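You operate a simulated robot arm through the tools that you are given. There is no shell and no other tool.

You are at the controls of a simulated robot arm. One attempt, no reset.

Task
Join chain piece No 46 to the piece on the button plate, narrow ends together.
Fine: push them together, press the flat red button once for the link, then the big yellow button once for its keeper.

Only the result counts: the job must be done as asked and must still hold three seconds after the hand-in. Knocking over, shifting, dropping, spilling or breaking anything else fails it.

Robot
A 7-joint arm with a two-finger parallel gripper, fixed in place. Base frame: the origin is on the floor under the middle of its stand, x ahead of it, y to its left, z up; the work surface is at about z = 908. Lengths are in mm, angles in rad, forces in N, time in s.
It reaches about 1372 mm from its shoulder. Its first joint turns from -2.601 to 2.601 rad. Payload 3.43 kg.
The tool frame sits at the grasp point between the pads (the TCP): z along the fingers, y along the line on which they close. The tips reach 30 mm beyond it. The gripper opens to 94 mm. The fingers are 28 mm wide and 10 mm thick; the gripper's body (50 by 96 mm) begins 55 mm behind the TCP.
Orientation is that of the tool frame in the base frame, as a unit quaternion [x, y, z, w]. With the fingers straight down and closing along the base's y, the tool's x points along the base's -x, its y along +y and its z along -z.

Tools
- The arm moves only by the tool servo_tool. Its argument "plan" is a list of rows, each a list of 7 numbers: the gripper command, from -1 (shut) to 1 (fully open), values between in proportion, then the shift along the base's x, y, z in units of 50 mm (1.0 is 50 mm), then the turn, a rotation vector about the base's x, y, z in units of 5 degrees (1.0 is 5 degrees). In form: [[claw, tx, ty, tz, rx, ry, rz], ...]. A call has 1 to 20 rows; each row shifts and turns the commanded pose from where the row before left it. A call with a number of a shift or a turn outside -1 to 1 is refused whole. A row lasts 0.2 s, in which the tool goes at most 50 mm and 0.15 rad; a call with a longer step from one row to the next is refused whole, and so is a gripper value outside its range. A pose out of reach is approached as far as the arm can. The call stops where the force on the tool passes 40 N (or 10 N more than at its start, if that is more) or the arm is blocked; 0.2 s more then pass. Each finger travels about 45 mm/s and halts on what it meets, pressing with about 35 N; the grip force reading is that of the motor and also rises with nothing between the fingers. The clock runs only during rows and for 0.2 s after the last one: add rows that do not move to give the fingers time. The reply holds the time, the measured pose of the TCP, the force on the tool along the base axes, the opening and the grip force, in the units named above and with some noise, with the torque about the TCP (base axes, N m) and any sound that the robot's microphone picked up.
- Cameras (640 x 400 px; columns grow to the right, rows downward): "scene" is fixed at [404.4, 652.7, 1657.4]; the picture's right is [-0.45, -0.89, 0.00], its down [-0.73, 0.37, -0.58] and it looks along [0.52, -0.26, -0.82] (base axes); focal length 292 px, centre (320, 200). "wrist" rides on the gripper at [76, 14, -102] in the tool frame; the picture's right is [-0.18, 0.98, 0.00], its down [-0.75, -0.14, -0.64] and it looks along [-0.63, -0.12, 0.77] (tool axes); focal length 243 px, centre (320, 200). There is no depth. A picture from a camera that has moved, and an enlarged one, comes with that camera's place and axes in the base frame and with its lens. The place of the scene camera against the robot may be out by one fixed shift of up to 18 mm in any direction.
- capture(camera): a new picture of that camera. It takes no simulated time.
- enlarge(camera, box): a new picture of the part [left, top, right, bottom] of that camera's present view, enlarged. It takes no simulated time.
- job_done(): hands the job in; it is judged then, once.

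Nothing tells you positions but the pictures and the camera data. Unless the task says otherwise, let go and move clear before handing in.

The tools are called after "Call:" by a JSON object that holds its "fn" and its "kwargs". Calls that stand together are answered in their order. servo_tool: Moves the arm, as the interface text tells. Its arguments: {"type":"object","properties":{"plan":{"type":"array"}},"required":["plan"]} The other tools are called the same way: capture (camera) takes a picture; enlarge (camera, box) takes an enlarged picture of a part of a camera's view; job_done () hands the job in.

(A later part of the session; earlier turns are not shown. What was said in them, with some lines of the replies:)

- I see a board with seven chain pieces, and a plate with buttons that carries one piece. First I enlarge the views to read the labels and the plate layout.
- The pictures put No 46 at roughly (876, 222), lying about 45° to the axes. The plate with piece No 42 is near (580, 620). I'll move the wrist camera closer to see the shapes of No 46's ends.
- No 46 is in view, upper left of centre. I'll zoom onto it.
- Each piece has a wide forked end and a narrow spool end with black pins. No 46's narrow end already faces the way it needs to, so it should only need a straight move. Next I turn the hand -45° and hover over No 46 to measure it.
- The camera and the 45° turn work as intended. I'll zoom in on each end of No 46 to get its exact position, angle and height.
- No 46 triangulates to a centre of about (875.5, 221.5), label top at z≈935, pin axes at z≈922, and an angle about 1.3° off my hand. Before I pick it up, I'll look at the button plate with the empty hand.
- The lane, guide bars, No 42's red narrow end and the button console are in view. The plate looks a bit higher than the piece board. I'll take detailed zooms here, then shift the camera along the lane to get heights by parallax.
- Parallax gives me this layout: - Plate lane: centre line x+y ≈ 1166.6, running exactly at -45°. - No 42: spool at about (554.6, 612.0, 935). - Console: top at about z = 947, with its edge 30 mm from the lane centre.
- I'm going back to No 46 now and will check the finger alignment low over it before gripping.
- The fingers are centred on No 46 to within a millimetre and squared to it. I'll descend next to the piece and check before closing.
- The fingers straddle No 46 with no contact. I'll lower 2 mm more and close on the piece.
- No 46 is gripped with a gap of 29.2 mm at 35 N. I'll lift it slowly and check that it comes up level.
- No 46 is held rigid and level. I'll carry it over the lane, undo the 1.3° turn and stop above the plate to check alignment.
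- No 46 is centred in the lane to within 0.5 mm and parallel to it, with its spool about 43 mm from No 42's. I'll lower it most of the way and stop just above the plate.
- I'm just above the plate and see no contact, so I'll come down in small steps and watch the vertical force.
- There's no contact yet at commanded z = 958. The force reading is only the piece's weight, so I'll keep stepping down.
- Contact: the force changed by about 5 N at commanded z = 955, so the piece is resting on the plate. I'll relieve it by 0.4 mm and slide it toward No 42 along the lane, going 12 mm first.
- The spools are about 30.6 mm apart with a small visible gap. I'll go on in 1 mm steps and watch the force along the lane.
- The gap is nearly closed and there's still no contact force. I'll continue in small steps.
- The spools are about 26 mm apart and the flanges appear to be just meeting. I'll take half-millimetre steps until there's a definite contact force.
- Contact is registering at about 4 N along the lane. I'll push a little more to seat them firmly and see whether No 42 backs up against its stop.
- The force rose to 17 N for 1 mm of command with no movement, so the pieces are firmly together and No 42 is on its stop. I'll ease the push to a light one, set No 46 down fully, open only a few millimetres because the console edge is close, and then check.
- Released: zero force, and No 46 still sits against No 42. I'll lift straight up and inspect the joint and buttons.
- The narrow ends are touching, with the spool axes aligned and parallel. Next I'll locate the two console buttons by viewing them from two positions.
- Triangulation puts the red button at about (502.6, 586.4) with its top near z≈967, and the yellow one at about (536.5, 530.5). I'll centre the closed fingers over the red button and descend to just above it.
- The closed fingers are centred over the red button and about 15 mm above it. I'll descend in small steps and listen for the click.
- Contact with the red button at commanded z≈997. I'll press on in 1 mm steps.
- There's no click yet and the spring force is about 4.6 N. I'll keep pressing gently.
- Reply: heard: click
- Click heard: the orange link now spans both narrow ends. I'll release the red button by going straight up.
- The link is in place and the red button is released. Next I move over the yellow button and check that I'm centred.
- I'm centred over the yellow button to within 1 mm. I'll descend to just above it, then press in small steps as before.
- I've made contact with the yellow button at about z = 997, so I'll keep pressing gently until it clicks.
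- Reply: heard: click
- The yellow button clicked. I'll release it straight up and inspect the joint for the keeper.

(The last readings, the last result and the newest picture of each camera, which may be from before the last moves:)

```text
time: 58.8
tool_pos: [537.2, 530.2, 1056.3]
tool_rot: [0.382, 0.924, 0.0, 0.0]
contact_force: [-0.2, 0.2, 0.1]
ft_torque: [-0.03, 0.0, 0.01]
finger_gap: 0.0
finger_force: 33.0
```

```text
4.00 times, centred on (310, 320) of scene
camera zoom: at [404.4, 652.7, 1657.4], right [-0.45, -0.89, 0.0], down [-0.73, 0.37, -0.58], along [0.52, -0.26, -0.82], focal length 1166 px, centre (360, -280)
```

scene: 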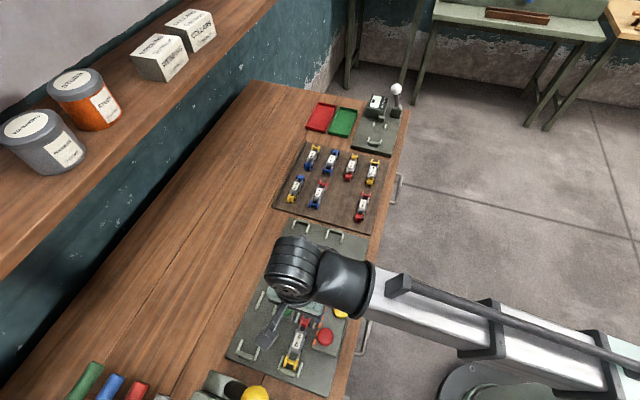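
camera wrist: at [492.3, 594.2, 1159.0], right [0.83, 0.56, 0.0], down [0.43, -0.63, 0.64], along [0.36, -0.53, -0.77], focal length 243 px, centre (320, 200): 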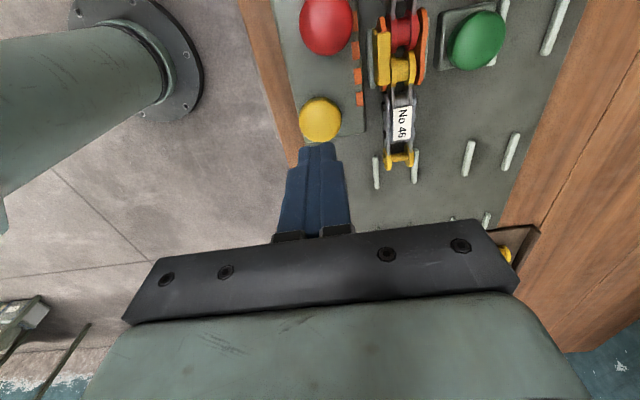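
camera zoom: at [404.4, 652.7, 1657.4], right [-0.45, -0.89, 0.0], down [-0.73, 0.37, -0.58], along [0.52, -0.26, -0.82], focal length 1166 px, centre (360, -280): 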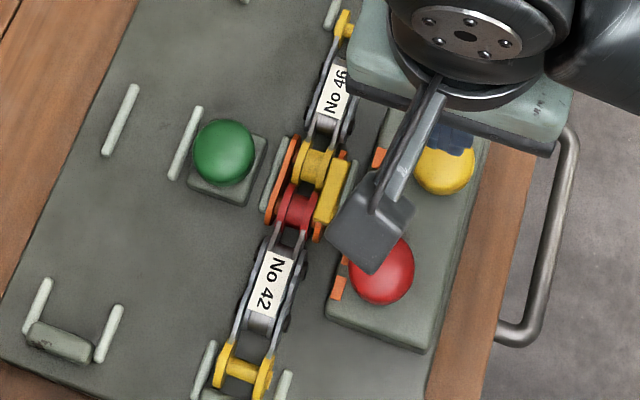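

The yellow keeper sits on the link and both buttons are released. I'll move the arm up and clear, then do a last check of the whole scene.

Call:
{"fn": "servo_tool", "kwargs": {"plan": [[-1, 0, 0, 0.8, 0, 0, 0], [-1, 0, 0, 0.8, 0, 0, 0], [-1, 0, 0, 0.8, 0, 0, 0], [-1, 0.4, -0.6, 0.4, 0, 0, 0], [-1, 0.4, -0.7, 0, 0, 0, 0], [-1, 0.4, -0.7, 0, 0, 0, 0], [-1, 0.4, -0.7, 0, 0, 0, 0], [-1, 0.4, -0.7, 0, 0, 0, 0], [0, 0, 0, 0, 0, 0, 0], [0, 0, 0, 0, 0, 0, 0], [0, 0, 0, 0, 0, 0, 0]]}}

Call:
{"fn": "capture", "kwargs": {"camera": "scene"}}

Call:
{"fn": "enlarge", "kwargs": {"camera": "scene", "box": [250, 260, 370, 390]}}

Call:
{"fn": "enlarge", "kwargs": {"camera": "scene", "box": [260, 100, 410, 230]}}

```text
time: 61.2
tool_pos: [654.5, 378.5, 1144.6]
tool_rot: [0.383, 0.924, 0.005, 0.003]
contact_force: [-0.1, -0.3, 0.2]
ft_torque: [-0.01, -0.03, 0.01]
finger_gap: 47.1
finger_force: 0.0
out of reach, approached as far as the arm can: row 3, 4, 5, 6, 8
```

```text
taken
```

scene: 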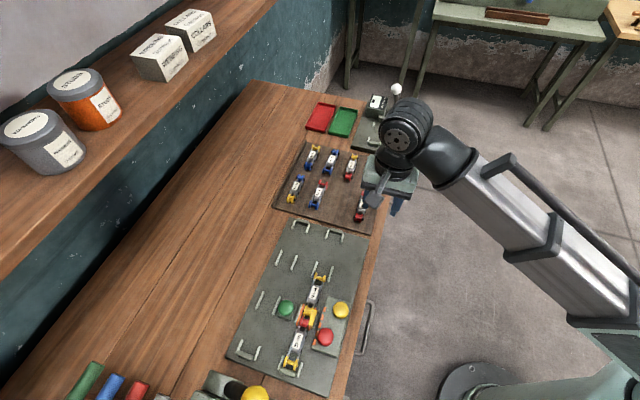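

```text
3.08 times, centred on (310, 325) of scene
camera zoom: at [404.4, 652.7, 1657.4], right [-0.45, -0.89, 0.0], down [-0.73, 0.37, -0.58], along [0.52, -0.26, -0.82], focal length 897 px, centre (351, -185)
```

zoom: 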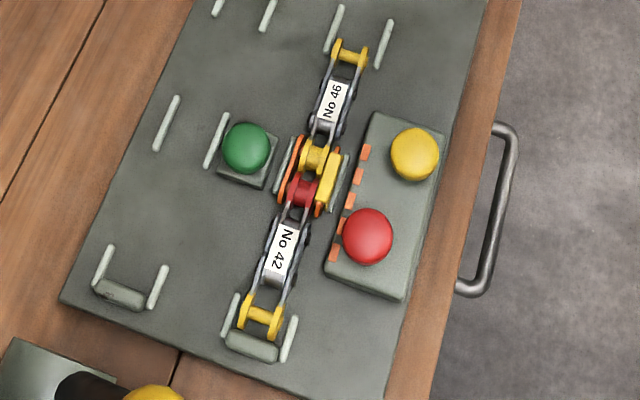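

```text
3.08 times, centred on (335, 165) of scene
camera zoom: at [404.4, 652.7, 1657.4], right [-0.45, -0.89, 0.0], down [-0.73, 0.37, -0.58], along [0.52, -0.26, -0.82], focal length 897 px, centre (274, 308)
```

zoom: 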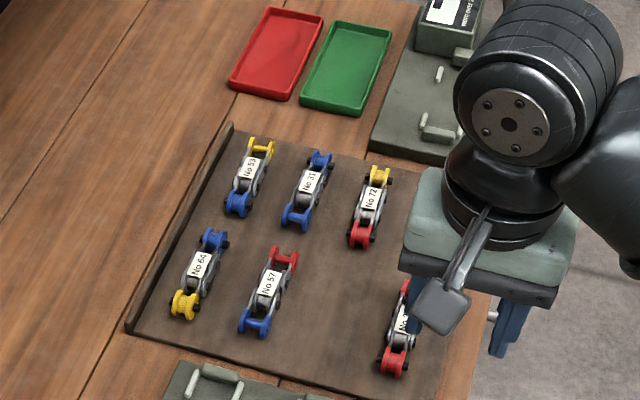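

The chain on the plate is joined, with the orange link and yellow keeper both on. The other pieces look undisturbed, and the arm is clear with the gripper empty, so I'm handing in.

Call:
{"fn": "job_done", "kwargs": {}}

```text
The job is handed in.
```

I joined chain piece No 46 to No 42 on the button plate, narrow ends together, and handed the job in. I don't have the judging result.

- **Joining:** I slid No 46 along the lane until it pressed against No 42. No 42 didn't move, because it was already up against its stop.
- **Red button:** I pressed it once and heard one click. The orange link then appeared across both narrow ends.
- **Yellow button:** I pressed it once and heard one click. The yellow keeper then appeared on the link.

In the last picture the chain was in place and the other pieces looked undisturbed. The arm had let go and moved clear before I handed in.
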